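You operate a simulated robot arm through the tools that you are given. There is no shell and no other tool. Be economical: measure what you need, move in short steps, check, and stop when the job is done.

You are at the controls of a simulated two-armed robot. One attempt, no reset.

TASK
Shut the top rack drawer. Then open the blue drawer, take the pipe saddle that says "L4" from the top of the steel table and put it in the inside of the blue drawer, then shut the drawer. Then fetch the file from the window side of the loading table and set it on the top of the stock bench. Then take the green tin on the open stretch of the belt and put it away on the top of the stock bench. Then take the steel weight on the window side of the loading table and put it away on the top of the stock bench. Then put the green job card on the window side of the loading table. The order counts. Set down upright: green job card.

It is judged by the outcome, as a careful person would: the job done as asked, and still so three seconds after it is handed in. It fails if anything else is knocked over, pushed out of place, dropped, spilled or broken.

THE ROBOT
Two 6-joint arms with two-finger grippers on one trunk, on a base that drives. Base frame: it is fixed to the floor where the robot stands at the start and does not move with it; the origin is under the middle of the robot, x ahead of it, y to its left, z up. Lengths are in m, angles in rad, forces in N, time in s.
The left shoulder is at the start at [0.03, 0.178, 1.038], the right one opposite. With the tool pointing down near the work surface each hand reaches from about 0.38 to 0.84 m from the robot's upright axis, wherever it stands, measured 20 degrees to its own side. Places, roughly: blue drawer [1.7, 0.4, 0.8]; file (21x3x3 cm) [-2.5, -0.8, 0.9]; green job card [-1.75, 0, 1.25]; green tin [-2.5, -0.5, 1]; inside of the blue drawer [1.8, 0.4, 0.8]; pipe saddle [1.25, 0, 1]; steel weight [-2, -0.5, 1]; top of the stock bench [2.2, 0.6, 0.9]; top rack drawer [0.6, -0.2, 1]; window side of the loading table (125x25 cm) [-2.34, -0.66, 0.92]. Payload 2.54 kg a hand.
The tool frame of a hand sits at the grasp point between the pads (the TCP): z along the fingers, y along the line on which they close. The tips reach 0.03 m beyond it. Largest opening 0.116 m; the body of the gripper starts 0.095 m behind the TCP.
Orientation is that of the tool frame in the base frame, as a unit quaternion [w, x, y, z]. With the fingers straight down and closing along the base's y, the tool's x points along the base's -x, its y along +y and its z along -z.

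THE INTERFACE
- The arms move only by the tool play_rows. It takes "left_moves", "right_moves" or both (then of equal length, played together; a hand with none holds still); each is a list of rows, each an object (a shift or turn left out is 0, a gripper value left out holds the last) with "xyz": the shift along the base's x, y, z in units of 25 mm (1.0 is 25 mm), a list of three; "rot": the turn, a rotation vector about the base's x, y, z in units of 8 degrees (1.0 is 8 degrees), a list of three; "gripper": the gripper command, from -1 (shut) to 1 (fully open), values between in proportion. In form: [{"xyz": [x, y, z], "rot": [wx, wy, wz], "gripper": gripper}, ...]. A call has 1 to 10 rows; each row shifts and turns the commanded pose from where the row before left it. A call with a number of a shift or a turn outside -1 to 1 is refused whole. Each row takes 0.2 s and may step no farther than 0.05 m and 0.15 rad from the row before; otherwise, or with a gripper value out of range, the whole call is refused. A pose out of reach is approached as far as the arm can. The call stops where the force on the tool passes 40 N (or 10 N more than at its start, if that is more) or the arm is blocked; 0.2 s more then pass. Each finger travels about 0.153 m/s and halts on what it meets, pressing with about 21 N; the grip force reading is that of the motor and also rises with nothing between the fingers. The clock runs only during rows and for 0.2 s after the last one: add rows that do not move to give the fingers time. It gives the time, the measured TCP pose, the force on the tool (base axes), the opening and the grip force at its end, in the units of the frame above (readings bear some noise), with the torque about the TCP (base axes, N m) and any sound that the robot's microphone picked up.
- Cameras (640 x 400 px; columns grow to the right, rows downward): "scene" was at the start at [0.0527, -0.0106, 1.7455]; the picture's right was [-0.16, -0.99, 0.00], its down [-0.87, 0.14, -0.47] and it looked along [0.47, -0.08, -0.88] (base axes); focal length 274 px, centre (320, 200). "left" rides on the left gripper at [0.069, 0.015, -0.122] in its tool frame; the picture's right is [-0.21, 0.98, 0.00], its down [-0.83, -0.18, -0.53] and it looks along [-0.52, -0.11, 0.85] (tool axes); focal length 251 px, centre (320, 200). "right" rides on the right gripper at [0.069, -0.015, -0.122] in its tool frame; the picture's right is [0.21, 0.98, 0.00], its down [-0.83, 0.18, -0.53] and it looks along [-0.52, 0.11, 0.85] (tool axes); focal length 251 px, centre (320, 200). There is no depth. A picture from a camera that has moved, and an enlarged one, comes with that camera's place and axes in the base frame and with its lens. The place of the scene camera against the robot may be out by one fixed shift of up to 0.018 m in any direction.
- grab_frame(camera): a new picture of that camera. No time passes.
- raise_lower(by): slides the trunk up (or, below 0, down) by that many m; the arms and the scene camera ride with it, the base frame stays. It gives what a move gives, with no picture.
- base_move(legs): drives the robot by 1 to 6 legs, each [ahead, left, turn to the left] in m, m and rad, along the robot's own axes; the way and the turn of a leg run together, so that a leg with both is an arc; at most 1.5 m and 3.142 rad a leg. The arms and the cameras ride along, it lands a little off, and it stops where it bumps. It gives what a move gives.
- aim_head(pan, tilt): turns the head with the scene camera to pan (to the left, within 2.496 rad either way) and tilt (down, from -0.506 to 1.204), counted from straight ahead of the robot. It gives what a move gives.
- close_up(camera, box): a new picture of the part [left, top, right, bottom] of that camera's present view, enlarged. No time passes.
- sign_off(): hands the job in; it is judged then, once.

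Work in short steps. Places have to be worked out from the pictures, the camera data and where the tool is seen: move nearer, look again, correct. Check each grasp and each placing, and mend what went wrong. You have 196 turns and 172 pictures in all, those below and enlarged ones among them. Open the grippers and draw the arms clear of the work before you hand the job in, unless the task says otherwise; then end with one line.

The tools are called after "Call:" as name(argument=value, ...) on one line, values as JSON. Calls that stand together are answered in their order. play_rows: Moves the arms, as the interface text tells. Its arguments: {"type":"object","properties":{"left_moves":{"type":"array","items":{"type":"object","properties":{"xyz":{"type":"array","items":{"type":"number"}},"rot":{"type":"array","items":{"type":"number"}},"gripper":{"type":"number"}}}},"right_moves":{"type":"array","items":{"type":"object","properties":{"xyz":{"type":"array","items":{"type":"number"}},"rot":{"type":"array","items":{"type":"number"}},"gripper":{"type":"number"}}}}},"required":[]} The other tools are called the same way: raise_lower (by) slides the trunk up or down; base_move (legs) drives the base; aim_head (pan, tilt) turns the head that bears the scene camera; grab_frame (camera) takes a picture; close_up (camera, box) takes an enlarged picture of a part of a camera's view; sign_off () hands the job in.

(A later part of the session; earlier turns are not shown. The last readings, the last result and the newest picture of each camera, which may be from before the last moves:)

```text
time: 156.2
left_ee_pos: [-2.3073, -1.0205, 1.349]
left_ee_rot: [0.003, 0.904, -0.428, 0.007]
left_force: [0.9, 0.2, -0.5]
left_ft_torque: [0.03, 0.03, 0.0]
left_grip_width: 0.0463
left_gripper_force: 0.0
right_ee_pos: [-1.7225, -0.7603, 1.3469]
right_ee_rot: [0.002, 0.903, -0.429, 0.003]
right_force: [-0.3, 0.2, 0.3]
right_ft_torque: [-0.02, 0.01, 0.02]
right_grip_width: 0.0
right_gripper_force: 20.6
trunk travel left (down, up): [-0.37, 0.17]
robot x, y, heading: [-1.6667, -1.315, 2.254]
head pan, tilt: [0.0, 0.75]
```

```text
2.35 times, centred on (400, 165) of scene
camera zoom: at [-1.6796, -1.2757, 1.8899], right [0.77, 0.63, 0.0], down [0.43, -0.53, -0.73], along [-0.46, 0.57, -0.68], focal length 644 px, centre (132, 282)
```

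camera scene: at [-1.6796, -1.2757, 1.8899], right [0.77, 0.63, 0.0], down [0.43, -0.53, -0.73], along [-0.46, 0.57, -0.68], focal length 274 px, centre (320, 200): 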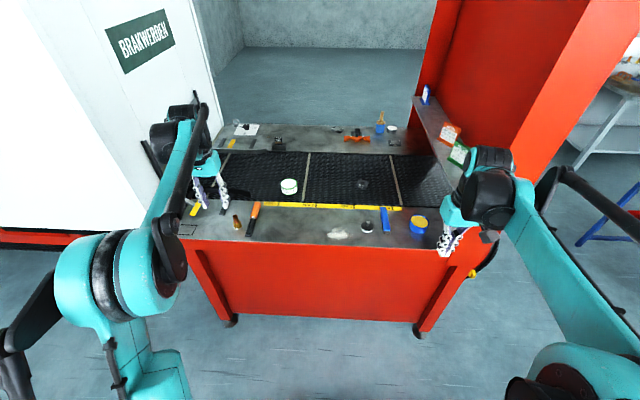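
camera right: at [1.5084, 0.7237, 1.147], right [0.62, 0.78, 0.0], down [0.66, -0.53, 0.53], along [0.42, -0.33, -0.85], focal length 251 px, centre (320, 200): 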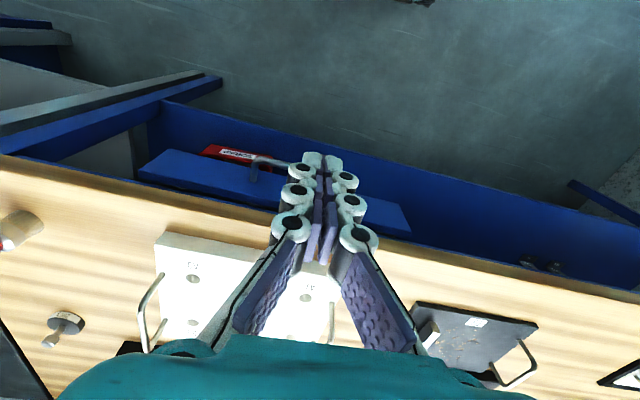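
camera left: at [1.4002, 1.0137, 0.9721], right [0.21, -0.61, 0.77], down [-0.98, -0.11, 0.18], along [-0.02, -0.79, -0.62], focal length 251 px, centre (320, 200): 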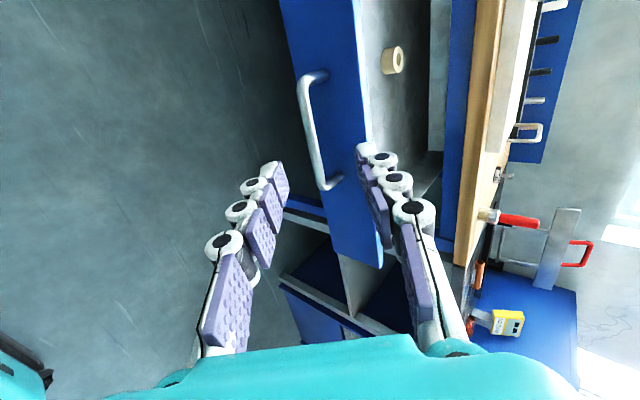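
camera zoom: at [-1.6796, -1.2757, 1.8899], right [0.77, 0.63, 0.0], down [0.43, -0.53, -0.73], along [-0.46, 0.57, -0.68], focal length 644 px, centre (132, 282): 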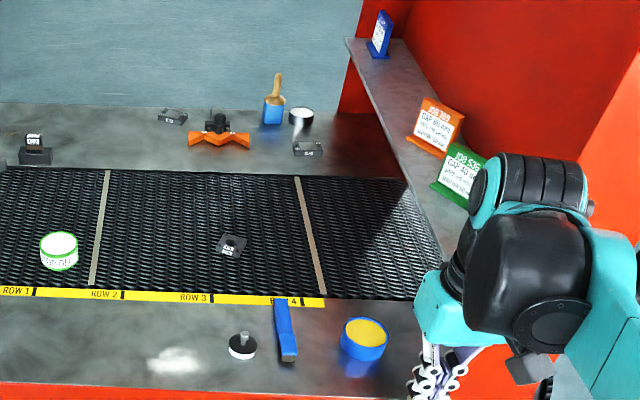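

The file lies roughly along my forward axis near (−2.49,−0.79); it is nearly below-ahead of the left hand. I drive forward 0.28 m, lower the trunk, and open the left gripper.

Call:
base_move(legs=[[0.28, 0, 0]])

Call:
raise_lower(by=-0.12)

Call:
play_rows(left_moves=[{"gripper": 0.6}, {"gripper": 0.6}])

Call:
grab_frame(camera="left")

Call:
grab_frame(camera="scene")

```text
time: 158.2
left_ee_pos: [-2.4834, -0.7975, 1.3485]
left_ee_rot: [0.004, 0.902, -0.431, 0.007]
left_force: [1.0, -0.2, -0.8]
left_ft_torque: [-0.01, -0.02, 0.0]
left_grip_width: 0.0465
left_gripper_force: 0.1
right_ee_pos: [-1.898, -0.541, 1.3462]
right_ee_rot: [0.002, 0.902, -0.431, 0.002]
right_force: [0.1, 0.3, 0.3]
right_ft_torque: [-0.02, -0.04, 0.02]
right_grip_width: 0.0002
right_gripper_force: 20.5
trunk travel left (down, up): [-0.37, 0.17]
robot x, y, heading: [-1.8442, -1.1018, 2.251]
head pan, tilt: [0.0, 0.75]
```

```text
time: 159.7
left_ee_pos: [-2.484, -0.7978, 1.2281]
left_ee_rot: [0.003, 0.902, -0.431, 0.007]
left_force: [-0.4, -0.1, 0.5]
left_ft_torque: [-0.01, 0.0, 0.01]
left_grip_width: 0.0464
left_gripper_force: 0.1
right_ee_pos: [-1.8978, -0.5423, 1.2279]
right_ee_rot: [0.001, 0.902, -0.431, 0.003]
right_force: [0.0, -1.2, -0.4]
right_ft_torque: [-0.01, 0.02, -0.02]
right_grip_width: 0.0
right_gripper_force: 20.9
trunk travel left (down, up): [-0.25, 0.29]
robot x, y, heading: [-1.845, -1.0987, 2.255]
head pan, tilt: [0.0, 0.75]
```

```text
time: 160.3
left_ee_pos: [-2.4843, -0.7976, 1.2281]
left_ee_rot: [0.003, 0.902, -0.431, 0.007]
left_force: [-0.1, -0.5, 0.7]
left_ft_torque: [0.03, -0.04, -0.01]
left_grip_width: 0.0928
left_gripper_force: 0.0
right_ee_pos: [-1.8974, -0.5421, 1.2261]
right_ee_rot: [0.001, 0.902, -0.432, 0.002]
right_force: [-0.1, 0.7, 1.0]
right_ft_torque: [-0.03, -0.02, -0.02]
right_grip_width: 0.0002
right_gripper_force: 21.0
trunk travel left (down, up): [-0.25, 0.29]
robot x, y, heading: [-1.843, -1.0989, 2.253]
head pan, tilt: [0.0, 0.75]
```

```text
89 pictures are left
camera left: at [-2.4539, -0.8578, 1.3518], right [-0.89, -0.45, 0.0], down [-0.38, 0.76, 0.52], along [-0.23, 0.47, -0.85], focal length 251 px, centre (320, 200)
```

left: 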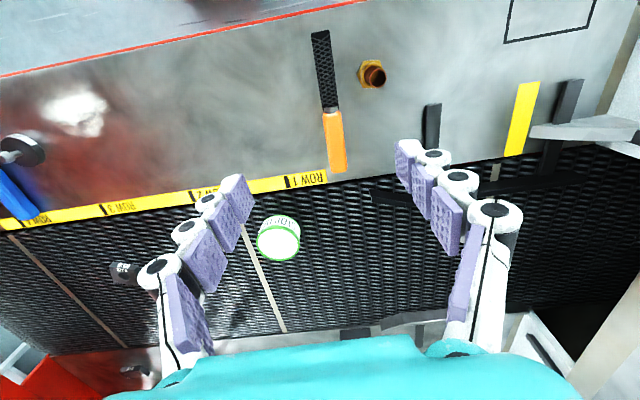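

```text
88 pictures are left
camera scene: at [-1.8581, -1.0569, 1.7699], right [0.78, 0.63, 0.0], down [0.43, -0.53, -0.73], along [-0.46, 0.57, -0.68], focal length 274 px, centre (320, 200)
```

scene: 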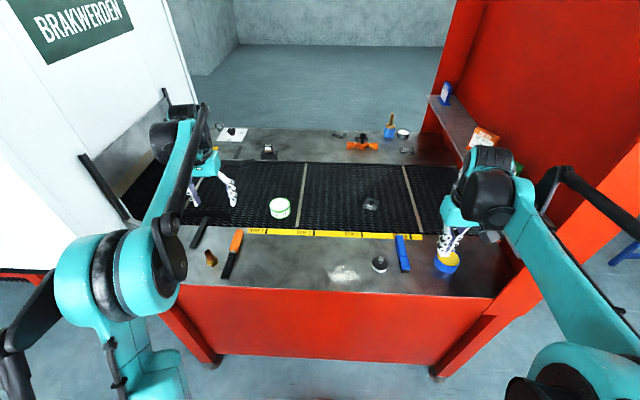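

File centre ≈(−2.508,−0.783), turned about −4° from the fingers. I align over it, narrow the opening and lower to TCP 1.02.

Call:
play_rows(left_moves=[{"xyz": [-0.48, 0.3, -0.9], "rot": [0, 0, -0.46], "gripper": 0}, {"xyz": [-0.46, 0.3, -1]}, {"xyz": [0, 0, -1]}, {"xyz": [0, 0, -1]}, {"xyz": [0, 0, -1]}, {"xyz": [0, 0, -1]}, {"xyz": [0, 0, -1]}, {"xyz": [0, 0, -1]}])

Call:
grab_frame(camera="left")

```text
time: 162.1
left_ee_pos: [-2.5086, -0.7813, 1.0296]
left_ee_rot: [0.004, 0.888, -0.459, 0.008]
left_force: [0.6, -0.3, -0.9]
left_ft_torque: [-0.03, -0.06, 0.02]
left_grip_width: 0.0582
left_gripper_force: 0.0
right_ee_pos: [-1.8988, -0.5415, 1.2257]
right_ee_rot: [0.002, 0.902, -0.431, 0.003]
right_force: [-0.1, -0.9, -0.1]
right_ft_torque: [0.0, -0.01, 0.01]
right_grip_width: 0.0
right_gripper_force: 20.7
trunk travel left (down, up): [-0.25, 0.29]
robot x, y, heading: [-1.8427, -1.094, 2.255]
head pan, tilt: [0.0, 0.75]
```

```text
87 pictures are left
camera left: at [-2.4819, -0.8435, 1.1527], right [-0.92, -0.39, 0.0], down [-0.33, 0.79, 0.52], along [-0.2, 0.48, -0.85], focal length 251 px, centre (320, 200)
```

left: 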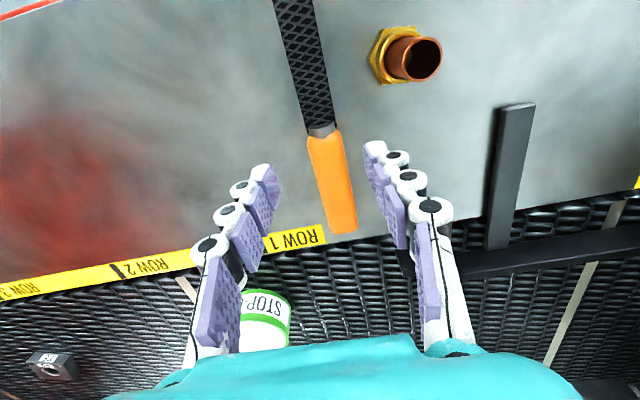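

The file's junction is right at the TCP projection. I descend with guarded steps.

Call:
play_rows(left_moves=[{"xyz": [0, 0, -0.8]}, {"xyz": [0, 0, -0.8]}, {"xyz": [0, 0, -0.2]}, {"xyz": [0, 0, -0.2]}, {"xyz": [0, 0, -0.2]}, {"xyz": [0, 0, -0.2]}, {"xyz": [0, 0, -0.2]}, {"xyz": [0, 0, -0.2]}])

Call:
grab_frame(camera="left")

```text
time: 163.9
left_ee_pos: [-2.5079, -0.7817, 0.9615]
left_ee_rot: [0.004, 0.889, -0.459, 0.006]
left_force: [0.4, 0.4, -0.8]
left_ft_torque: [-0.01, -0.02, -0.03]
left_grip_width: 0.0581
left_gripper_force: 0.0
right_ee_pos: [-1.8966, -0.5419, 1.227]
right_ee_rot: [0.002, 0.902, -0.431, 0.002]
right_force: [-0.1, 0.5, 0.0]
right_ft_torque: [-0.01, 0.01, 0.05]
right_grip_width: 0.0003
right_gripper_force: 21.4
trunk travel left (down, up): [-0.25, 0.29]
robot x, y, heading: [-1.8425, -1.0985, 2.252]
head pan, tilt: [0.0, 0.75]
```

```text
86 pictures are left
camera left: at [-2.4814, -0.8445, 1.0843], right [-0.92, -0.39, 0.0], down [-0.33, 0.79, 0.52], along [-0.2, 0.48, -0.85], focal length 251 px, centre (320, 200)
```

left: 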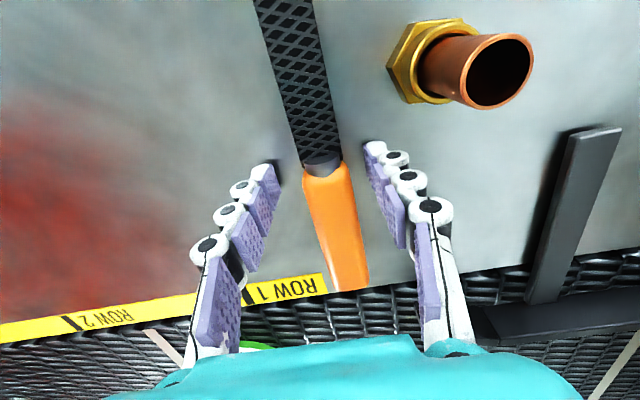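

Straddling the file. I continue lowering until light contact.

Call:
play_rows(left_moves=[{"xyz": [0, 0, -0.15]}, {"xyz": [0, 0, -0.15]}, {"xyz": [0, 0, -0.15]}, {"xyz": [0, 0, -0.15]}, {"xyz": [0, 0, -0.15]}, {"xyz": [0, 0, -0.15]}])

```text
time: 164.5
left_ee_pos: [-2.5052, -0.7816, 0.9608]
left_ee_rot: [0.003, 0.888, -0.46, 0.003]
left_force: [4.8, 3.4, 41.0]
left_ft_torque: [0.43, -0.15, -0.04]
left_grip_width: 0.0289
left_gripper_force: 42.6
right_ee_pos: [-1.8933, -0.5418, 1.2266]
right_ee_rot: [0.001, 0.902, -0.433, 0.002]
right_force: [0.3, 1.3, -0.8]
right_ft_torque: [0.0, -0.01, 0.01]
right_grip_width: 0.0
right_gripper_force: 20.4
trunk travel left (down, up): [-0.25, 0.29]
robot x, y, heading: [-1.8416, -1.0997, 2.25]
head pan, tilt: [0.0, 0.75]
stopped in row 3 (left hand): the force on the tool passed its limit at 53 N (the readings are from after the stop); the commanded pose is now the measured one
```

Contact; the fingers were pushed in to 29 mm. I lift 5 mm, then close fully.

Call:
play_rows(left_moves=[{"xyz": [0, 0, 0.25], "gripper": -0.2}, {"gripper": -1}, {"gripper": -1}, {"gripper": -1}])

Call:
grab_frame(camera="left")

```text
time: 165.5
left_ee_pos: [-2.5097, -0.78, 0.9606]
left_ee_rot: [0.004, 0.888, -0.46, 0.005]
left_force: [1.1, 0.0, 0.5]
left_ft_torque: [-0.02, 0.01, 0.03]
left_grip_width: 0.0294
left_gripper_force: 21.2
right_ee_pos: [-1.8975, -0.5407, 1.2265]
right_ee_rot: [0.001, 0.902, -0.431, 0.003]
right_force: [-0.4, 0.4, 0.9]
right_ft_torque: [0.0, 0.0, 0.01]
right_grip_width: 0.0001
right_gripper_force: 20.7
trunk travel left (down, up): [-0.25, 0.29]
robot x, y, heading: [-1.8415, -1.1004, 2.247]
head pan, tilt: [0.0, 0.75]
```

```text
85 pictures are left
camera left: at [-2.4826, -0.8438, 1.0844], right [-0.92, -0.39, 0.0], down [-0.33, 0.79, 0.52], along [-0.2, 0.48, -0.85], focal length 251 px, centre (320, 200)
```

left: 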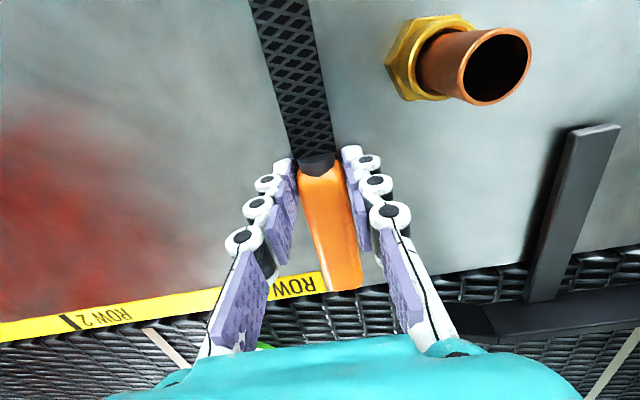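

Gripped at 29 mm at the handle's neck. I lift and check.

Call:
play_rows(left_moves=[{"xyz": [0, 0, 0.4]}, {"xyz": [0, 0, 1]}, {"xyz": [0, 0, 1]}, {"xyz": [0, 0, 1]}, {"xyz": [0, 0, 1]}, {"xyz": [0, 0, 1]}, {"xyz": [0, 0, 1]}, {"xyz": [0, 0, 1]}, {"xyz": [0, 0, 1]}, {"xyz": [0, 0, 1]}])

Call:
grab_frame(camera="left")

```text
time: 167.7
left_ee_pos: [-2.5083, -0.7818, 1.1978]
left_ee_rot: [0.004, 0.888, -0.46, 0.005]
left_force: [-0.2, -0.8, -1.6]
left_ft_torque: [0.0, -0.04, 0.04]
left_grip_width: 0.0296
left_gripper_force: 21.3
right_ee_pos: [-1.898, -0.5419, 1.2264]
right_ee_rot: [0.001, 0.902, -0.431, 0.002]
right_force: [-0.1, 0.0, 0.3]
right_ft_torque: [0.0, 0.04, 0.01]
right_grip_width: 0.0001
right_gripper_force: 21.1
trunk travel left (down, up): [-0.25, 0.29]
robot x, y, heading: [-1.8404, -1.0959, 2.254]
head pan, tilt: [0.0, 0.75]
```

```text
84 pictures are left
camera left: at [-2.4819, -0.8438, 1.3203], right [-0.92, -0.39, 0.0], down [-0.33, 0.78, 0.52], along [-0.2, 0.48, -0.85], focal length 251 px, centre (320, 200)
```

left: 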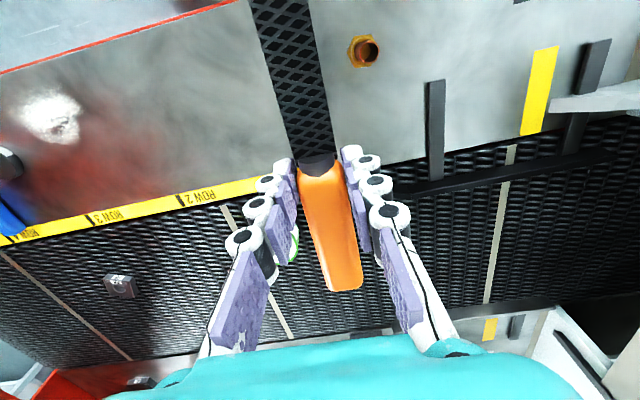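

File is held well. I raise the trunk, back off, and turn right to head along +e.

Call:
raise_lower(by=0.12)

Call:
base_move(legs=[[-0.27, 0, 0], [0, 0, -1.58]])

```text
time: 169.2
left_ee_pos: [-2.5095, -0.7816, 1.3167]
left_ee_rot: [0.003, 0.888, -0.459, 0.005]
left_force: [-0.2, 1.0, -2.0]
left_ft_torque: [-0.05, -0.02, -0.02]
left_grip_width: 0.0295
left_gripper_force: 20.9
right_ee_pos: [-1.8979, -0.5418, 1.3463]
right_ee_rot: [0.001, 0.902, -0.431, 0.002]
right_force: [-0.3, -0.2, 0.1]
right_ft_torque: [-0.02, 0.01, 0.02]
right_grip_width: 0.0
right_gripper_force: 20.9
trunk travel left (down, up): [-0.37, 0.17]
robot x, y, heading: [-1.8447, -1.1021, 2.256]
head pan, tilt: [0.0, 0.75]
```

```text
time: 174.9
left_ee_pos: [-1.3674, -0.6356, 1.3157]
left_ee_rot: [-0.006, -0.31, 0.951, -0.002]
left_force: [-0.7, -0.1, -2.7]
left_ft_torque: [0.0, 0.01, -0.02]
left_grip_width: 0.0293
left_gripper_force: 21.4
right_ee_pos: [-1.1184, -1.2429, 1.3456]
right_ee_rot: [-0.002, -0.339, 0.941, 0.0]
right_force: [-0.2, 0.1, -0.1]
right_ft_torque: [0.03, 0.02, 0.01]
right_grip_width: 0.0
right_gripper_force: 21.0
trunk travel left (down, up): [-0.37, 0.17]
robot x, y, heading: [-1.6769, -1.3049, 0.699]
head pan, tilt: [0.0, 0.75]
```

At f≈−0.03, I straighten the heading and drive 4.05 m along the aisle, then turn right to face the bench.

Call:
base_move(legs=[[0, 0, -0.025], [1.45, 0, 0], [1.45, 0, 0]])

Call:
grab_frame(camera="scene")

```text
time: 189.3
left_ee_pos: [0.9073, 1.2006, 1.3153]
left_ee_rot: [-0.007, -0.306, 0.952, 0.0]
left_force: [0.4, 0.9, -2.3]
left_ft_torque: [-0.04, 0.05, -0.02]
left_grip_width: 0.0292
left_gripper_force: 20.4
right_ee_pos: [1.151, 0.591, 1.3472]
right_ee_rot: [-0.003, -0.335, 0.942, -0.001]
right_force: [-0.5, 0.9, 0.3]
right_ft_torque: [0.02, 0.03, 0.01]
right_grip_width: 0.0002
right_gripper_force: 21.0
trunk travel left (down, up): [-0.37, 0.17]
robot x, y, heading: [0.5934, 0.5323, 0.69]
head pan, tilt: [0.0, 0.75]
```

```text
83 pictures are left
camera scene: at [0.6542, 0.5668, 1.8898], right [0.63, -0.77, 0.0], down [-0.53, -0.43, -0.73], along [0.57, 0.46, -0.68], focal length 274 px, centre (320, 200)
```

scene: 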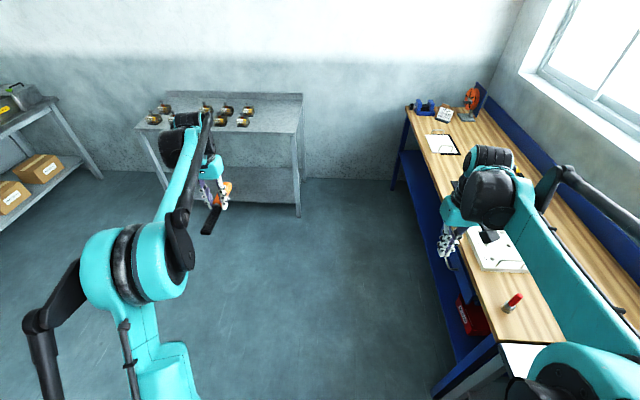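

Clear. I drive 0.85 m, turn to face the bench, then strafe left 0.3 m.

Call:
base_move(legs=[[0.85, 0, 0], [0, 0, -1.58], [0, 0.3, 0]])

Call:
aim_head(pan=0.15, tilt=0.85)

Call:
grab_frame(camera="scene")

```text
time: 199.3
left_ee_pos: [2.1409, 0.9395, 1.3176]
left_ee_rot: [-0.006, 0.458, 0.889, 0.004]
left_force: [-0.2, -0.2, -1.8]
left_ft_torque: [0.06, 0.01, 0.02]
left_grip_width: 0.0295
left_gripper_force: 20.8
right_ee_pos: [1.5307, 0.6966, 1.3463]
right_ee_rot: [-0.003, 0.429, 0.903, 0.001]
right_force: [0.0, 0.1, 0.1]
right_ft_torque: [0.0, 0.04, 0.01]
right_grip_width: 0.0
right_gripper_force: 21.0
trunk travel left (down, up): [-0.37, 0.17]
robot x, y, heading: [1.4717, 1.2525, -0.886]
head pan, tilt: [0.0, 0.75]
```

```text
time: 200.0
left_ee_pos: [2.1403, 0.9385, 1.3182]
left_ee_rot: [-0.005, 0.457, 0.889, 0.004]
left_force: [-0.2, 0.1, -1.5]
left_ft_torque: [0.04, 0.01, 0.03]
left_grip_width: 0.0292
left_gripper_force: 21.1
right_ee_pos: [1.531, 0.6964, 1.3472]
right_ee_rot: [-0.002, 0.429, 0.903, 0.001]
right_force: [-0.1, 0.6, -0.2]
right_ft_torque: [-0.03, 0.03, -0.01]
right_grip_width: 0.0
right_gripper_force: 20.9
trunk travel left (down, up): [-0.37, 0.17]
robot x, y, heading: [1.4724, 1.2523, -0.88]
head pan, tilt: [0.15, 0.85]
```

```text
82 pictures are left
camera scene: at [1.5325, 1.2234, 1.8818], right [-0.67, -0.74, 0.0], down [-0.56, 0.5, -0.66], along [0.49, -0.44, -0.75], focal length 274 px, centre (320, 200)
```

scene: 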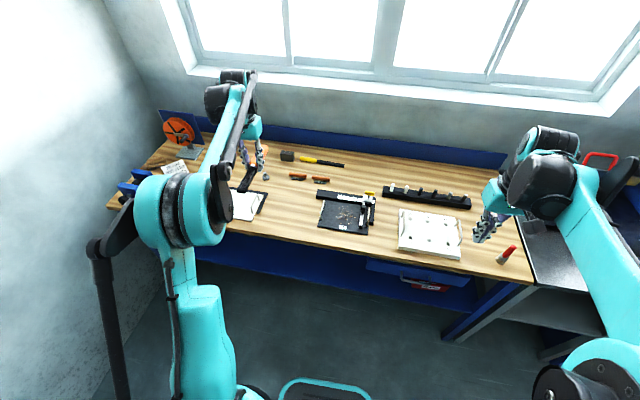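

Free strip between clipboard and black board at e≈2.10–2.32. I'll lay the file at e≈2.265, f≈0.74: drive forward 0.13 m and lower the trunk.

Call:
base_move(legs=[[0.13, 0, 0]])

Call:
raise_lower(by=-0.12)

Call:
grab_frame(camera="left")

Call:
close_up(camera="scene", box=[200, 130, 400, 270])

```text
time: 201.3
left_ee_pos: [2.2244, 0.8383, 1.3171]
left_ee_rot: [-0.005, 0.457, 0.89, 0.003]
left_force: [0.3, -0.5, -2.1]
left_ft_torque: [0.02, 0.0, -0.02]
left_grip_width: 0.0292
left_gripper_force: 20.6
right_ee_pos: [1.6149, 0.596, 1.346]
right_ee_rot: [-0.002, 0.429, 0.903, 0.001]
right_force: [0.1, -0.4, -0.4]
right_ft_torque: [-0.02, 0.0, -0.01]
right_grip_width: 0.0002
right_gripper_force: 21.0
trunk travel left (down, up): [-0.37, 0.17]
robot x, y, heading: [1.5577, 1.1541, -0.879]
head pan, tilt: [0.15, 0.85]
```

```text
time: 202.8
left_ee_pos: [2.2243, 0.8374, 1.1968]
left_ee_rot: [-0.005, 0.456, 0.89, 0.003]
left_force: [0.3, 0.1, -1.7]
left_ft_torque: [0.02, -0.01, -0.02]
left_grip_width: 0.0293
left_gripper_force: 21.3
right_ee_pos: [1.6146, 0.5946, 1.2266]
right_ee_rot: [-0.002, 0.429, 0.903, 0.001]
right_force: [0.2, -0.9, -0.1]
right_ft_torque: [-0.01, 0.02, -0.01]
right_grip_width: 0.0
right_gripper_force: 20.8
trunk travel left (down, up): [-0.25, 0.29]
robot x, y, heading: [1.5562, 1.1505, -0.885]
head pan, tilt: [0.15, 0.85]
```

```text
81 pictures are left
camera left: at [2.197, 0.9026, 1.3201], right [0.92, 0.39, 0.0], down [0.34, -0.78, 0.52], along [0.21, -0.48, -0.85], focal length 251 px, centre (320, 200)
```

left: 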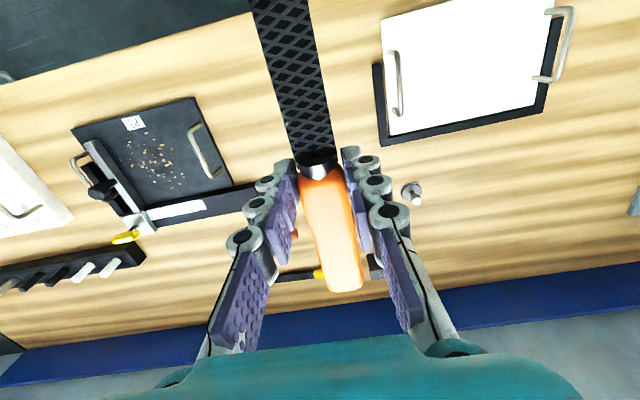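

```text
2.86 times, centred on (300, 200) of scene
camera zoom: at [1.6156, 1.121, 1.762], right [-0.67, -0.74, 0.0], down [-0.56, 0.5, -0.66], along [0.49, -0.44, -0.75], focal length 782 px, centre (377, 200)
```

zoom: 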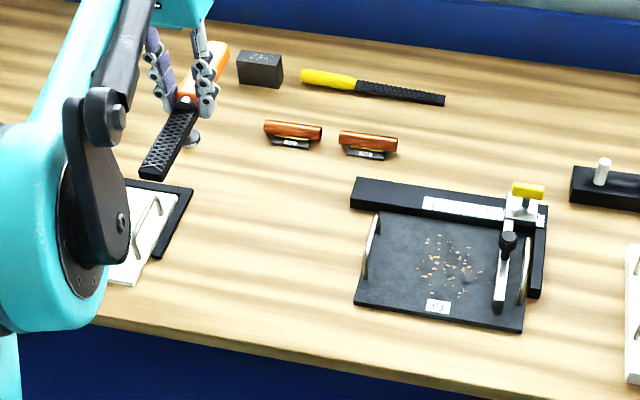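

Large free gap confirmed. I shift the file 4.5 cm left (e≈2.31), lower and then go down guarded.

Call:
play_rows(left_moves=[{"xyz": [0.7, 0.56, -1]}, {"xyz": [0.7, 0.56, -1]}, {"xyz": [0, 0, -1]}, {"xyz": [0, 0, -1]}, {"xyz": [0, 0, -1]}, {"xyz": [0, 0, -1]}, {"xyz": [0, 0, -1]}, {"xyz": [0, 0, -1]}])

Call:
play_rows(left_moves=[{"xyz": [0, 0, -0.3]}, {"xyz": [0, 0, -0.3]}, {"xyz": [0, 0, -0.2]}, {"xyz": [0, 0, -0.2]}, {"xyz": [0, 0, -0.2]}, {"xyz": [0, 0, -0.2]}, {"xyz": [0, 0, -0.2]}, {"xyz": [0, 0, -0.2]}, {"xyz": [0, 0, -0.2]}])

Call:
grab_frame(camera="left")

```text
time: 204.6
left_ee_pos: [2.2601, 0.8652, 0.9956]
left_ee_rot: [-0.006, 0.457, 0.889, 0.004]
left_force: [0.1, 0.0, -1.3]
left_ft_torque: [0.05, 0.02, -0.03]
left_grip_width: 0.0294
left_gripper_force: 21.7
right_ee_pos: [1.6153, 0.5948, 1.2266]
right_ee_rot: [-0.003, 0.428, 0.904, 0.001]
right_force: [-0.3, -0.4, -0.2]
right_ft_torque: [0.02, 0.01, 0.0]
right_grip_width: 0.0
right_gripper_force: 21.2
trunk travel left (down, up): [-0.25, 0.29]
robot x, y, heading: [1.5564, 1.1492, -0.882]
head pan, tilt: [0.15, 0.85]
```

```text
time: 206.6
left_ee_pos: [2.2588, 0.8656, 0.9466]
left_ee_rot: [-0.004, 0.458, 0.889, 0.003]
left_force: [0.0, 0.5, -1.2]
left_ft_torque: [0.04, 0.01, 0.0]
left_grip_width: 0.0295
left_gripper_force: 21.1
right_ee_pos: [1.6156, 0.5931, 1.2265]
right_ee_rot: [-0.003, 0.429, 0.903, 0.001]
right_force: [0.0, -0.4, 0.4]
right_ft_torque: [-0.03, -0.02, 0.01]
right_grip_width: 0.0
right_gripper_force: 21.0
trunk travel left (down, up): [-0.25, 0.29]
robot x, y, heading: [1.5566, 1.1517, -0.885]
head pan, tilt: [0.15, 0.85]
```

```text
79 pictures are left
camera left: at [2.2316, 0.9306, 1.0696], right [0.92, 0.39, 0.0], down [0.34, -0.78, 0.52], along [0.21, -0.48, -0.85], focal length 251 px, centre (320, 200)
```

left: 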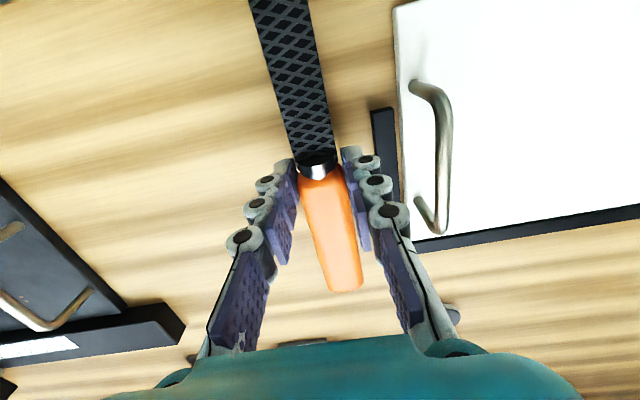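

No contact yet, and the clipboard edge is close to the outer finger. I shift 2 cm away from it, then continue down.

Call:
play_rows(left_moves=[{"xyz": [-0.63, -0.5, 0]}, {"xyz": [0, 0, -0.16]}, {"xyz": [0, 0, -0.16]}, {"xyz": [0, 0, -0.16]}, {"xyz": [0, 0, -0.16]}, {"xyz": [0, 0, -0.16]}, {"xyz": [0, 0, -0.16]}, {"xyz": [0, 0, -0.16]}])

```text
time: 208.1
left_ee_pos: [2.2439, 0.8526, 0.9304]
left_ee_rot: [-0.003, 0.458, 0.889, 0.003]
left_force: [-1.9, 0.1, 20.4]
left_ft_torque: [-0.32, 0.18, 0.0]
left_grip_width: 0.0293
left_gripper_force: 21.3
right_ee_pos: [1.6127, 0.5958, 1.2268]
right_ee_rot: [-0.003, 0.429, 0.903, 0.001]
right_force: [-0.5, 0.4, -0.4]
right_ft_torque: [-0.01, 0.03, 0.01]
right_grip_width: 0.0001
right_gripper_force: 21.1
trunk travel left (down, up): [-0.25, 0.29]
robot x, y, heading: [1.5576, 1.1517, -0.885]
head pan, tilt: [0.15, 0.85]
stopped in row 7 (left hand): the force on the tool passed its limit at 47 N (the readings are from after the stop); the commanded pose is now the measured one
```

Contact with the bench. I open modestly, then rise.

Call:
play_rows(left_moves=[{"xyz": [0, 0, 0.05], "gripper": -0.2}, {"gripper": -0.2}, {"xyz": [0, 0, 0.5]}, {"xyz": [0, 0, 1]}, {"xyz": [0, 0, 1]}, {"xyz": [0, 0, 1]}, {"xyz": [0, 0, 1]}, {"xyz": [0, 0, 1]}, {"xyz": [0, 0, 1]}, {"xyz": [0, 0, 1]}])

Call:
play_rows(left_moves=[{"xyz": [0, 0, 1]}, {"xyz": [0, 0, 1]}, {"xyz": [0, 0, 1]}])

Call:
grab_frame(camera="left")

```text
time: 210.3
left_ee_pos: [2.2445, 0.8527, 1.116]
left_ee_rot: [-0.003, 0.457, 0.89, 0.003]
left_force: [-0.3, 0.4, 0.1]
left_ft_torque: [-0.02, -0.02, -0.02]
left_grip_width: 0.0465
left_gripper_force: 0.1
right_ee_pos: [1.6139, 0.5939, 1.2265]
right_ee_rot: [-0.003, 0.429, 0.903, 0.002]
right_force: [0.9, -0.1, -0.3]
right_ft_torque: [0.0, -0.05, -0.01]
right_grip_width: 0.0002
right_gripper_force: 20.8
trunk travel left (down, up): [-0.25, 0.29]
robot x, y, heading: [1.5572, 1.149, -0.884]
head pan, tilt: [0.15, 0.85]
```

```text
time: 211.1
left_ee_pos: [2.2458, 0.8527, 1.1913]
left_ee_rot: [-0.003, 0.457, 0.889, 0.003]
left_force: [0.2, 0.6, 0.3]
left_ft_torque: [-0.01, 0.0, -0.02]
left_grip_width: 0.0462
left_gripper_force: 0.0
right_ee_pos: [1.6151, 0.5945, 1.2275]
right_ee_rot: [-0.003, 0.43, 0.903, 0.001]
right_force: [-0.8, 0.0, -0.1]
right_ft_torque: [-0.02, -0.02, 0.01]
right_grip_width: 0.0
right_gripper_force: 21.4
trunk travel left (down, up): [-0.25, 0.29]
robot x, y, heading: [1.5571, 1.1482, -0.883]
head pan, tilt: [0.15, 0.85]
```

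```text
78 pictures are left
camera left: at [2.2177, 0.9178, 1.3149], right [0.92, 0.39, 0.0], down [0.33, -0.78, 0.53], along [0.21, -0.48, -0.85], focal length 251 px, centre (320, 200)
```

left: 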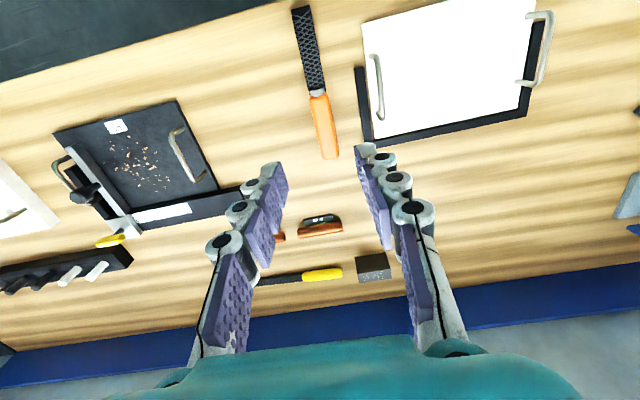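

File lies on the bench cleanly. Back for the tin: raise trunk, back off, turn to the aisle.

Call:
raise_lower(by=0.12)

Call:
base_move(legs=[[-0.11, 0, 0], [0, 0, -1.56]])

```text
time: 212.6
left_ee_pos: [2.2462, 0.8529, 1.3108]
left_ee_rot: [-0.004, 0.458, 0.889, 0.003]
left_force: [0.7, 0.1, -0.1]
left_ft_torque: [0.01, -0.01, 0.01]
left_grip_width: 0.0462
left_gripper_force: 0.0
right_ee_pos: [1.6136, 0.5953, 1.3481]
right_ee_rot: [-0.003, 0.429, 0.903, 0.001]
right_force: [-0.4, -0.4, 0.4]
right_ft_torque: [0.02, 0.02, 0.0]
right_grip_width: 0.0002
right_gripper_force: 21.3
trunk travel left (down, up): [-0.37, 0.17]
robot x, y, heading: [1.557, 1.1523, -0.886]
head pan, tilt: [0.15, 0.85]
```

```text
time: 217.6
left_ee_pos: [1.1935, 0.5444, 1.3128]
left_ee_rot: [0.001, 0.952, 0.307, 0.005]
left_force: [0.8, 0.1, 0.4]
left_ft_torque: [0.02, -0.01, 0.0]
left_grip_width: 0.0464
left_gripper_force: 0.1
right_ee_pos: [0.9329, 1.1746, 1.3456]
right_ee_rot: [-0.001, 0.942, 0.337, 0.002]
right_force: [0.5, 0.9, 0.3]
right_ft_torque: [0.0, -0.03, 0.03]
right_grip_width: 0.0
right_gripper_force: 21.2
trunk travel left (down, up): [-0.37, 0.17]
robot x, y, heading: [1.4873, 1.2338, -2.445]
head pan, tilt: [0.15, 0.85]
```

Heading −2.445; small trim and drive 4.0 m.

Call:
base_move(legs=[[0, 0, -0.023], [1.45, 0, 0], [1.45, 0, 0], [1.1, 0, 0]])

Call:
base_move(legs=[[0, 0, -1.578]])

Call:
aim_head(pan=0.0, tilt=0.8)

Call:
grab_frame(camera="scene")

```text
time: 237.2
left_ee_pos: [-1.9396, -1.9559, 1.3105]
left_ee_rot: [0.0, 0.954, 0.3, 0.004]
left_force: [-0.5, -0.8, 0.8]
left_ft_torque: [0.01, 0.0, 0.02]
left_grip_width: 0.0461
left_gripper_force: 0.1
right_ee_pos: [-2.1913, -1.3194, 1.3459]
right_ee_rot: [-0.001, 0.944, 0.33, 0.003]
right_force: [-0.8, 0.4, -0.3]
right_ft_torque: [0.02, 0.0, -0.01]
right_grip_width: 0.0001
right_gripper_force: 21.2
trunk travel left (down, up): [-0.37, 0.17]
robot x, y, heading: [-1.6358, -1.2711, -2.465]
head pan, tilt: [0.15, 0.85]
```

```text
time: 241.3
left_ee_pos: [-2.3276, -0.9845, 1.3114]
left_ee_rot: [0.003, 0.893, -0.45, 0.003]
left_force: [-0.6, -0.3, 0.2]
left_ft_torque: [-0.01, 0.04, -0.03]
left_grip_width: 0.0465
left_gripper_force: 0.1
right_ee_pos: [-1.7006, -0.7162, 1.3463]
right_ee_rot: [0.001, 0.907, -0.422, 0.002]
right_force: [0.6, 0.1, 0.6]
right_ft_torque: [-0.04, -0.02, -0.01]
right_grip_width: 0.0003
right_gripper_force: 21.3
trunk travel left (down, up): [-0.37, 0.17]
robot x, y, heading: [-1.6362, -1.2702, 2.278]
head pan, tilt: [0.15, 0.85]
```

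```text
time: 242.0
left_ee_pos: [-2.3278, -0.9844, 1.3108]
left_ee_rot: [0.003, 0.893, -0.449, 0.003]
left_force: [0.2, -0.4, -0.4]
left_ft_torque: [-0.01, 0.0, 0.02]
left_grip_width: 0.0466
left_gripper_force: 0.0
right_ee_pos: [-1.7003, -0.7153, 1.3463]
right_ee_rot: [0.002, 0.907, -0.422, 0.002]
right_force: [0.0, 0.3, 0.4]
right_ft_torque: [0.02, 0.0, 0.01]
right_grip_width: 0.0
right_gripper_force: 21.2
trunk travel left (down, up): [-0.37, 0.17]
robot x, y, heading: [-1.6342, -1.2717, 2.277]
head pan, tilt: [0.0, 0.799]
```

```text
77 pictures are left
camera scene: at [-1.6484, -1.2319, 1.8858], right [0.76, 0.65, 0.0], down [0.46, -0.55, -0.7], along [-0.45, 0.53, -0.72], focal length 274 px, centre (320, 200)
```

scene: 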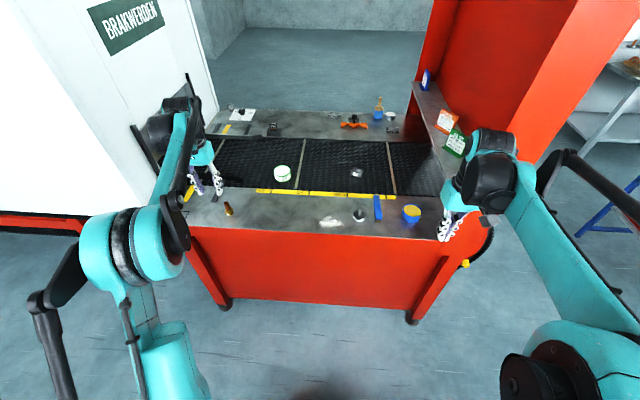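

Tin at ≈(−2.51,−0.524). I trim heading, drive forward 0.38 m, lower the trunk and open the left gripper.

Call:
base_move(legs=[[0, 0, -0.025], [0.38, 0, 0]])

Call:
raise_lower(by=-0.12)

Call:
play_rows(left_moves=[{"xyz": [0.2, 0.5, 0], "gripper": 1}, {"xyz": [0.2, 0.5, 0]}, {"xyz": [0.2, 0.5, 0]}])

Call:
grab_frame(camera="left")

Call:
grab_frame(camera="scene")

```text
time: 244.8
left_ee_pos: [-2.5592, -0.6732, 1.3102]
left_ee_rot: [0.004, 0.888, -0.459, 0.003]
left_force: [-0.7, -0.3, -0.8]
left_ft_torque: [0.01, 0.0, 0.0]
left_grip_width: 0.0463
left_gripper_force: 0.1
right_ee_pos: [-1.9248, -0.4191, 1.3469]
right_ee_rot: [0.001, 0.901, -0.434, 0.004]
right_force: [0.3, 0.9, 0.0]
right_ft_torque: [-0.03, -0.05, 0.04]
right_grip_width: 0.0
right_gripper_force: 20.7
trunk travel left (down, up): [-0.37, 0.17]
robot x, y, heading: [-1.8714, -0.9749, 2.251]
head pan, tilt: [0.0, 0.799]
```

```text
time: 246.3
left_ee_pos: [-2.5582, -0.6719, 1.1923]
left_ee_rot: [0.003, 0.888, -0.461, 0.003]
left_force: [-0.7, 0.4, -0.4]
left_ft_torque: [0.0, 0.01, -0.03]
left_grip_width: 0.0464
left_gripper_force: 0.1
right_ee_pos: [-1.9257, -0.4196, 1.2267]
right_ee_rot: [0.001, 0.901, -0.433, 0.003]
right_force: [-0.3, -0.1, -0.4]
right_ft_torque: [0.01, 0.01, 0.01]
right_grip_width: 0.0001
right_gripper_force: 21.0
trunk travel left (down, up): [-0.25, 0.29]
robot x, y, heading: [-1.8745, -0.9743, 2.258]
head pan, tilt: [0.0, 0.799]
```

```text
time: 247.1
left_ee_pos: [-2.5444, -0.6342, 1.1907]
left_ee_rot: [0.004, 0.888, -0.461, 0.003]
left_force: [0.8, -0.6, 0.2]
left_ft_torque: [0.0, -0.02, -0.02]
left_grip_width: 0.116
left_gripper_force: 0.2
right_ee_pos: [-1.9247, -0.4187, 1.2273]
right_ee_rot: [0.002, 0.902, -0.432, 0.002]
right_force: [-1.3, 0.0, -0.3]
right_ft_torque: [-0.03, 0.04, 0.0]
right_grip_width: 0.0
right_gripper_force: 21.0
trunk travel left (down, up): [-0.25, 0.29]
robot x, y, heading: [-1.8729, -0.9783, 2.252]
head pan, tilt: [0.0, 0.799]
```

```text
76 pictures are left
camera left: at [-2.5167, -0.6968, 1.3146], right [-0.92, -0.39, 0.0], down [-0.33, 0.78, 0.53], along [-0.21, 0.48, -0.85], focal length 251 px, centre (320, 200)
```

left: 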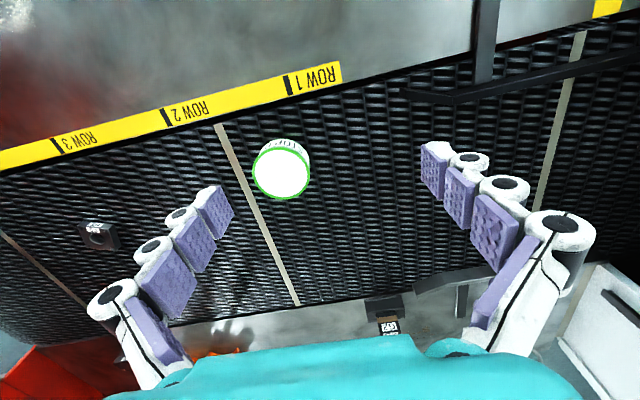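

```text
75 pictures are left
camera scene: at [-1.8857, -0.9358, 1.7658], right [0.78, 0.63, 0.0], down [0.45, -0.56, -0.7], along [-0.44, 0.54, -0.72], focal length 274 px, centre (320, 200)
```

scene: 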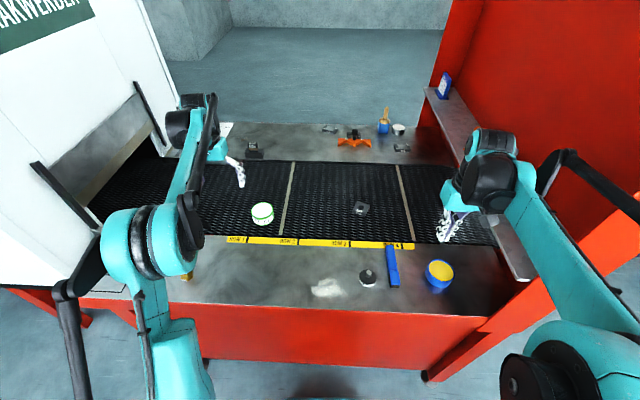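

Tin centre ≈(−2.528,−0.514), top ≈0.953, diameter ≈9 cm. I move above it and lower to TCP 1.04, fully open.

Call:
play_rows(left_moves=[{"xyz": [0.13, 0.96, 0]}, {"xyz": [0.13, 0.96, 0]}, {"xyz": [0.13, 0.96, 0]}, {"xyz": [0.13, 0.96, 0]}, {"xyz": [0.13, 0.96, 0]}, {"xyz": [0, 0, -1]}, {"xyz": [0, 0, -1]}, {"xyz": [0, 0, -1]}, {"xyz": [0, 0, -1]}, {"xyz": [0, 0, -1]}])

Call:
grab_frame(camera="left")

```text
time: 249.3
left_ee_pos: [-2.5203, -0.5224, 1.0611]
left_ee_rot: [0.003, 0.888, -0.46, 0.003]
left_force: [0.1, -0.9, -0.1]
left_ft_torque: [0.01, -0.01, 0.03]
left_grip_width: 0.1161
left_gripper_force: 0.0
left hand out of reach, approached as far as the arm can: row 5
right_ee_pos: [-1.9246, -0.419, 1.2267]
right_ee_rot: [0.002, 0.901, -0.433, 0.003]
right_force: [-0.6, 0.0, -0.2]
right_ft_torque: [0.02, 0.02, 0.01]
right_grip_width: 0.0
right_gripper_force: 21.0
trunk travel left (down, up): [-0.25, 0.29]
robot x, y, heading: [-1.8747, -0.9753, 2.253]
head pan, tilt: [0.0, 0.799]
```

```text
74 pictures are left
camera left: at [-2.4937, -0.5853, 1.1845], right [-0.92, -0.39, 0.0], down [-0.33, 0.78, 0.53], along [-0.21, 0.48, -0.85], focal length 251 px, centre (320, 200)
```

left: 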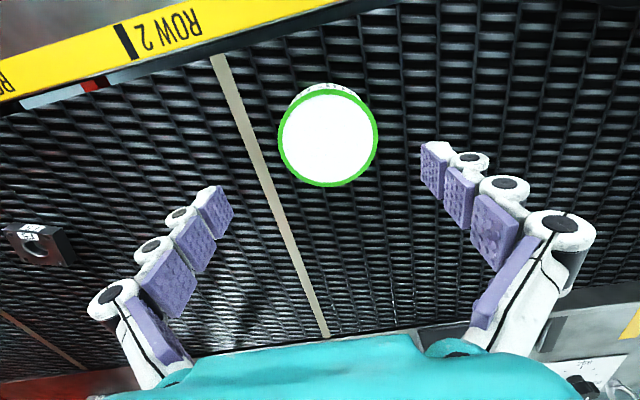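

Nearly centred. I correct 1 cm and lower to TCP ≈0.95.

Call:
play_rows(left_moves=[{"xyz": [-0.35, 0.15, -0.6]}, {"xyz": [0, 0, -0.8]}, {"xyz": [0, 0, -0.8]}, {"xyz": [0, 0, -0.8]}, {"xyz": [0, 0, -0.6]}, {"xyz": [0, 0, -0.4]}, {"xyz": [0, 0, -0.3]}, {"xyz": [0, 0, -0.2]}])

Call:
grab_frame(camera="left")

```text
time: 251.1
left_ee_pos: [-2.5305, -0.5193, 0.9506]
left_ee_rot: [0.004, 0.888, -0.459, 0.003]
left_force: [1.4, -0.6, 0.2]
left_ft_torque: [-0.01, 0.02, -0.01]
left_grip_width: 0.1163
left_gripper_force: 0.1
right_ee_pos: [-1.9253, -0.42, 1.2254]
right_ee_rot: [0.002, 0.902, -0.433, 0.003]
right_force: [-0.6, -0.7, 1.2]
right_ft_torque: [0.0, -0.02, -0.01]
right_grip_width: 0.0001
right_gripper_force: 21.3
trunk travel left (down, up): [-0.25, 0.29]
robot x, y, heading: [-1.8715, -0.9745, 2.247]
head pan, tilt: [0.0, 0.799]
```

```text
73 pictures are left
camera left: at [-2.5026, -0.582, 1.0732], right [-0.92, -0.39, 0.0], down [-0.33, 0.78, 0.53], along [-0.21, 0.48, -0.85], focal length 251 px, centre (320, 200)
```

left: 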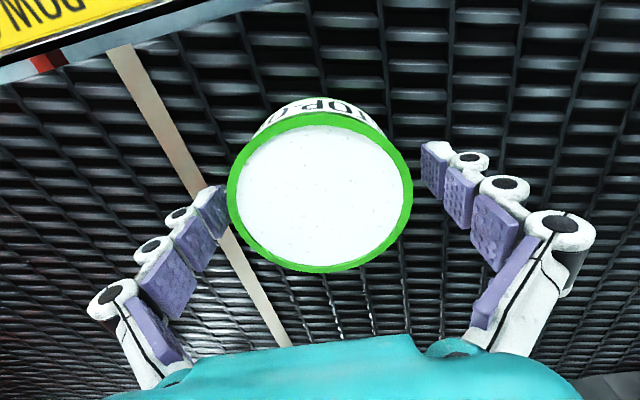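

Centred between the pads. I close.

Call:
play_rows(left_moves=[{"gripper": 0.3}, {"gripper": -0.2}, {"gripper": -0.6}, {"gripper": -1}, {"gripper": -1}])

Call:
grab_frame(camera="left")

```text
time: 252.0
left_ee_pos: [-2.5279, -0.5189, 0.9537]
left_ee_rot: [0.001, 0.888, -0.46, 0.002]
left_force: [2.9, -1.5, 16.7]
left_ft_torque: [0.72, -0.75, -0.19]
left_grip_width: 0.0832
left_gripper_force: 21.1
right_ee_pos: [-1.9238, -0.4197, 1.2275]
right_ee_rot: [0.001, 0.902, -0.433, 0.002]
right_force: [-0.3, 0.4, -0.9]
right_ft_torque: [-0.03, -0.01, 0.0]
right_grip_width: 0.0
right_gripper_force: 20.2
trunk travel left (down, up): [-0.25, 0.29]
robot x, y, heading: [-1.8692, -0.9764, 2.251]
head pan, tilt: [0.0, 0.799]
stopped in row 4 (left hand): the force on the tool passed its limit at 41 N (the readings are from after the stop); the commanded pose is now the measured one
```

```text
72 pictures are left
camera left: at [-2.5013, -0.5824, 1.0763], right [-0.92, -0.39, 0.0], down [-0.33, 0.78, 0.53], along [-0.21, 0.49, -0.85], focal length 251 px, centre (320, 200)
```

left: 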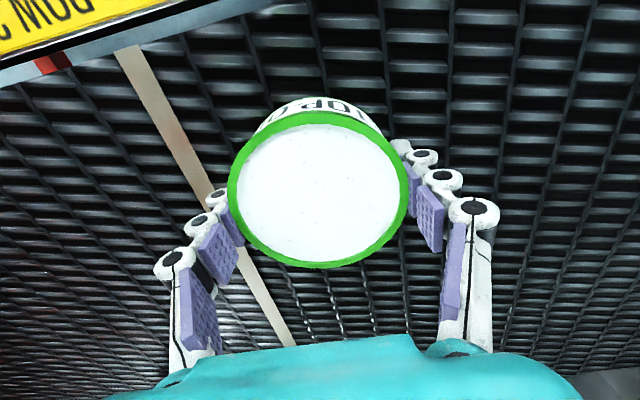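

Fingertips brushed the belt while closing at 83 mm. I raise 6 mm while slightly relaxing, then close fully.

Call:
play_rows(left_moves=[{"xyz": [0, 0, 0.25], "gripper": 0.55}, {"gripper": 0.4}, {"gripper": -0.2}, {"gripper": -1}, {"gripper": -1}])

Call:
play_rows(left_moves=[{"xyz": [0, 0, 0.3], "gripper": -1}, {"xyz": [0, 0, 0.6]}, {"xyz": [0, 0, 1]}])

Call:
grab_frame(camera="left")

```text
time: 253.2
left_ee_pos: [-2.5307, -0.5189, 0.9573]
left_ee_rot: [0.004, 0.888, -0.459, 0.002]
left_force: [-0.6, -0.5, 0.4]
left_ft_torque: [0.01, 0.04, -0.01]
left_grip_width: 0.0828
left_gripper_force: 21.2
right_ee_pos: [-1.9266, -0.4181, 1.2256]
right_ee_rot: [0.001, 0.901, -0.433, 0.003]
right_force: [0.4, -0.1, 0.4]
right_ft_torque: [0.01, 0.0, -0.02]
right_grip_width: 0.0002
right_gripper_force: 21.3
trunk travel left (down, up): [-0.25, 0.29]
robot x, y, heading: [-1.8702, -0.9784, 2.249]
head pan, tilt: [0.0, 0.799]
```

```text
time: 254.0
left_ee_pos: [-2.5319, -0.5191, 1.0047]
left_ee_rot: [0.003, 0.888, -0.459, 0.003]
left_force: [0.6, 0.5, -4.3]
left_ft_torque: [0.02, 0.01, 0.0]
left_grip_width: 0.0829
left_gripper_force: 20.8
right_ee_pos: [-1.9248, -0.4194, 1.2258]
right_ee_rot: [0.001, 0.901, -0.433, 0.002]
right_force: [-0.2, -0.5, 0.9]
right_ft_torque: [0.02, 0.04, -0.01]
right_grip_width: 0.0
right_gripper_force: 21.1
trunk travel left (down, up): [-0.25, 0.29]
robot x, y, heading: [-1.8718, -0.9755, 2.252]
head pan, tilt: [0.0, 0.799]
```

```text
71 pictures are left
camera left: at [-2.504, -0.5814, 1.1278], right [-0.92, -0.39, 0.0], down [-0.33, 0.78, 0.53], along [-0.21, 0.49, -0.85], focal length 251 px, centre (320, 200)
```

left: 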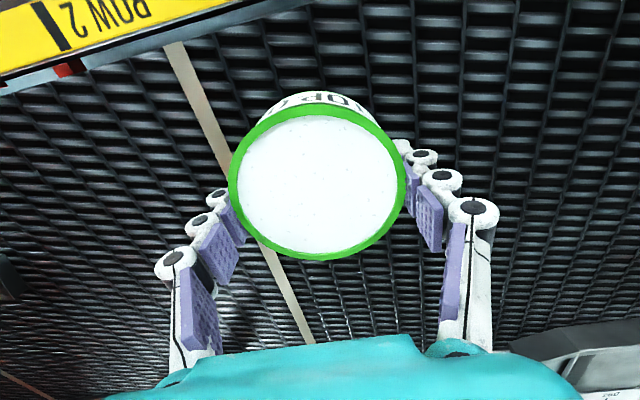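

Tin held. I lift, draw it back, raise the trunk, back off and turn toward +e.

Call:
play_rows(left_moves=[{"xyz": [0, 0, 1]}, {"xyz": [0, 0, 1]}, {"xyz": [0, 0, 1]}, {"xyz": [0.2, -0.25, 1]}, {"xyz": [0.6, -0.75, 1]}, {"xyz": [0.6, -0.75, 1]}, {"xyz": [0.6, -0.75, 1]}, {"xyz": [0.6, -0.75, 0]}, {"xyz": [0.6, -0.75, 0]}, {"xyz": [0.6, -0.75, 0]}])

Call:
raise_lower(by=0.12)

Call:
base_move(legs=[[-0.37, 0, 0], [0, 0, -1.58]])

```text
time: 256.2
left_ee_pos: [-2.4327, -0.641, 1.1808]
left_ee_rot: [0.003, 0.888, -0.459, 0.002]
left_force: [0.0, 0.2, -3.7]
left_ft_torque: [0.05, 0.03, 0.01]
left_grip_width: 0.0827
left_gripper_force: 21.1
right_ee_pos: [-1.9246, -0.42, 1.2271]
right_ee_rot: [0.001, 0.902, -0.432, 0.002]
right_force: [0.5, -0.2, 0.1]
right_ft_torque: [-0.01, 0.01, -0.01]
right_grip_width: 0.0
right_gripper_force: 21.5
trunk travel left (down, up): [-0.25, 0.29]
robot x, y, heading: [-1.873, -0.9742, 2.252]
head pan, tilt: [0.0, 0.799]
```

```text
time: 257.7
left_ee_pos: [-2.434, -0.6394, 1.3002]
left_ee_rot: [0.003, 0.888, -0.459, 0.002]
left_force: [-0.1, 0.0, -4.2]
left_ft_torque: [0.03, 0.03, 0.03]
left_grip_width: 0.0828
left_gripper_force: 21.2
right_ee_pos: [-1.9253, -0.4198, 1.347]
right_ee_rot: [0.001, 0.901, -0.433, 0.003]
right_force: [0.2, -0.7, -0.4]
right_ft_torque: [-0.01, -0.02, -0.01]
right_grip_width: 0.0
right_gripper_force: 21.3
trunk travel left (down, up): [-0.37, 0.17]
robot x, y, heading: [-1.8728, -0.9733, 2.251]
head pan, tilt: [0.0, 0.799]
```

```text
time: 263.9
left_ee_pos: [-1.3047, -0.7008, 1.2994]
left_ee_rot: [-0.004, -0.308, 0.952, 0.0]
left_force: [-0.3, 0.4, -4.9]
left_ft_torque: [0.04, 0.0, 0.0]
left_grip_width: 0.083
left_gripper_force: 21.1
right_ee_pos: [-1.0806, -1.208, 1.3466]
right_ee_rot: [-0.003, -0.336, 0.942, -0.001]
right_force: [-0.2, 0.5, 0.4]
right_ft_torque: [0.02, -0.02, 0.01]
right_grip_width: 0.0001
right_gripper_force: 20.9
trunk travel left (down, up): [-0.37, 0.17]
robot x, y, heading: [-1.6314, -1.2685, 0.692]
head pan, tilt: [0.0, 0.799]
```

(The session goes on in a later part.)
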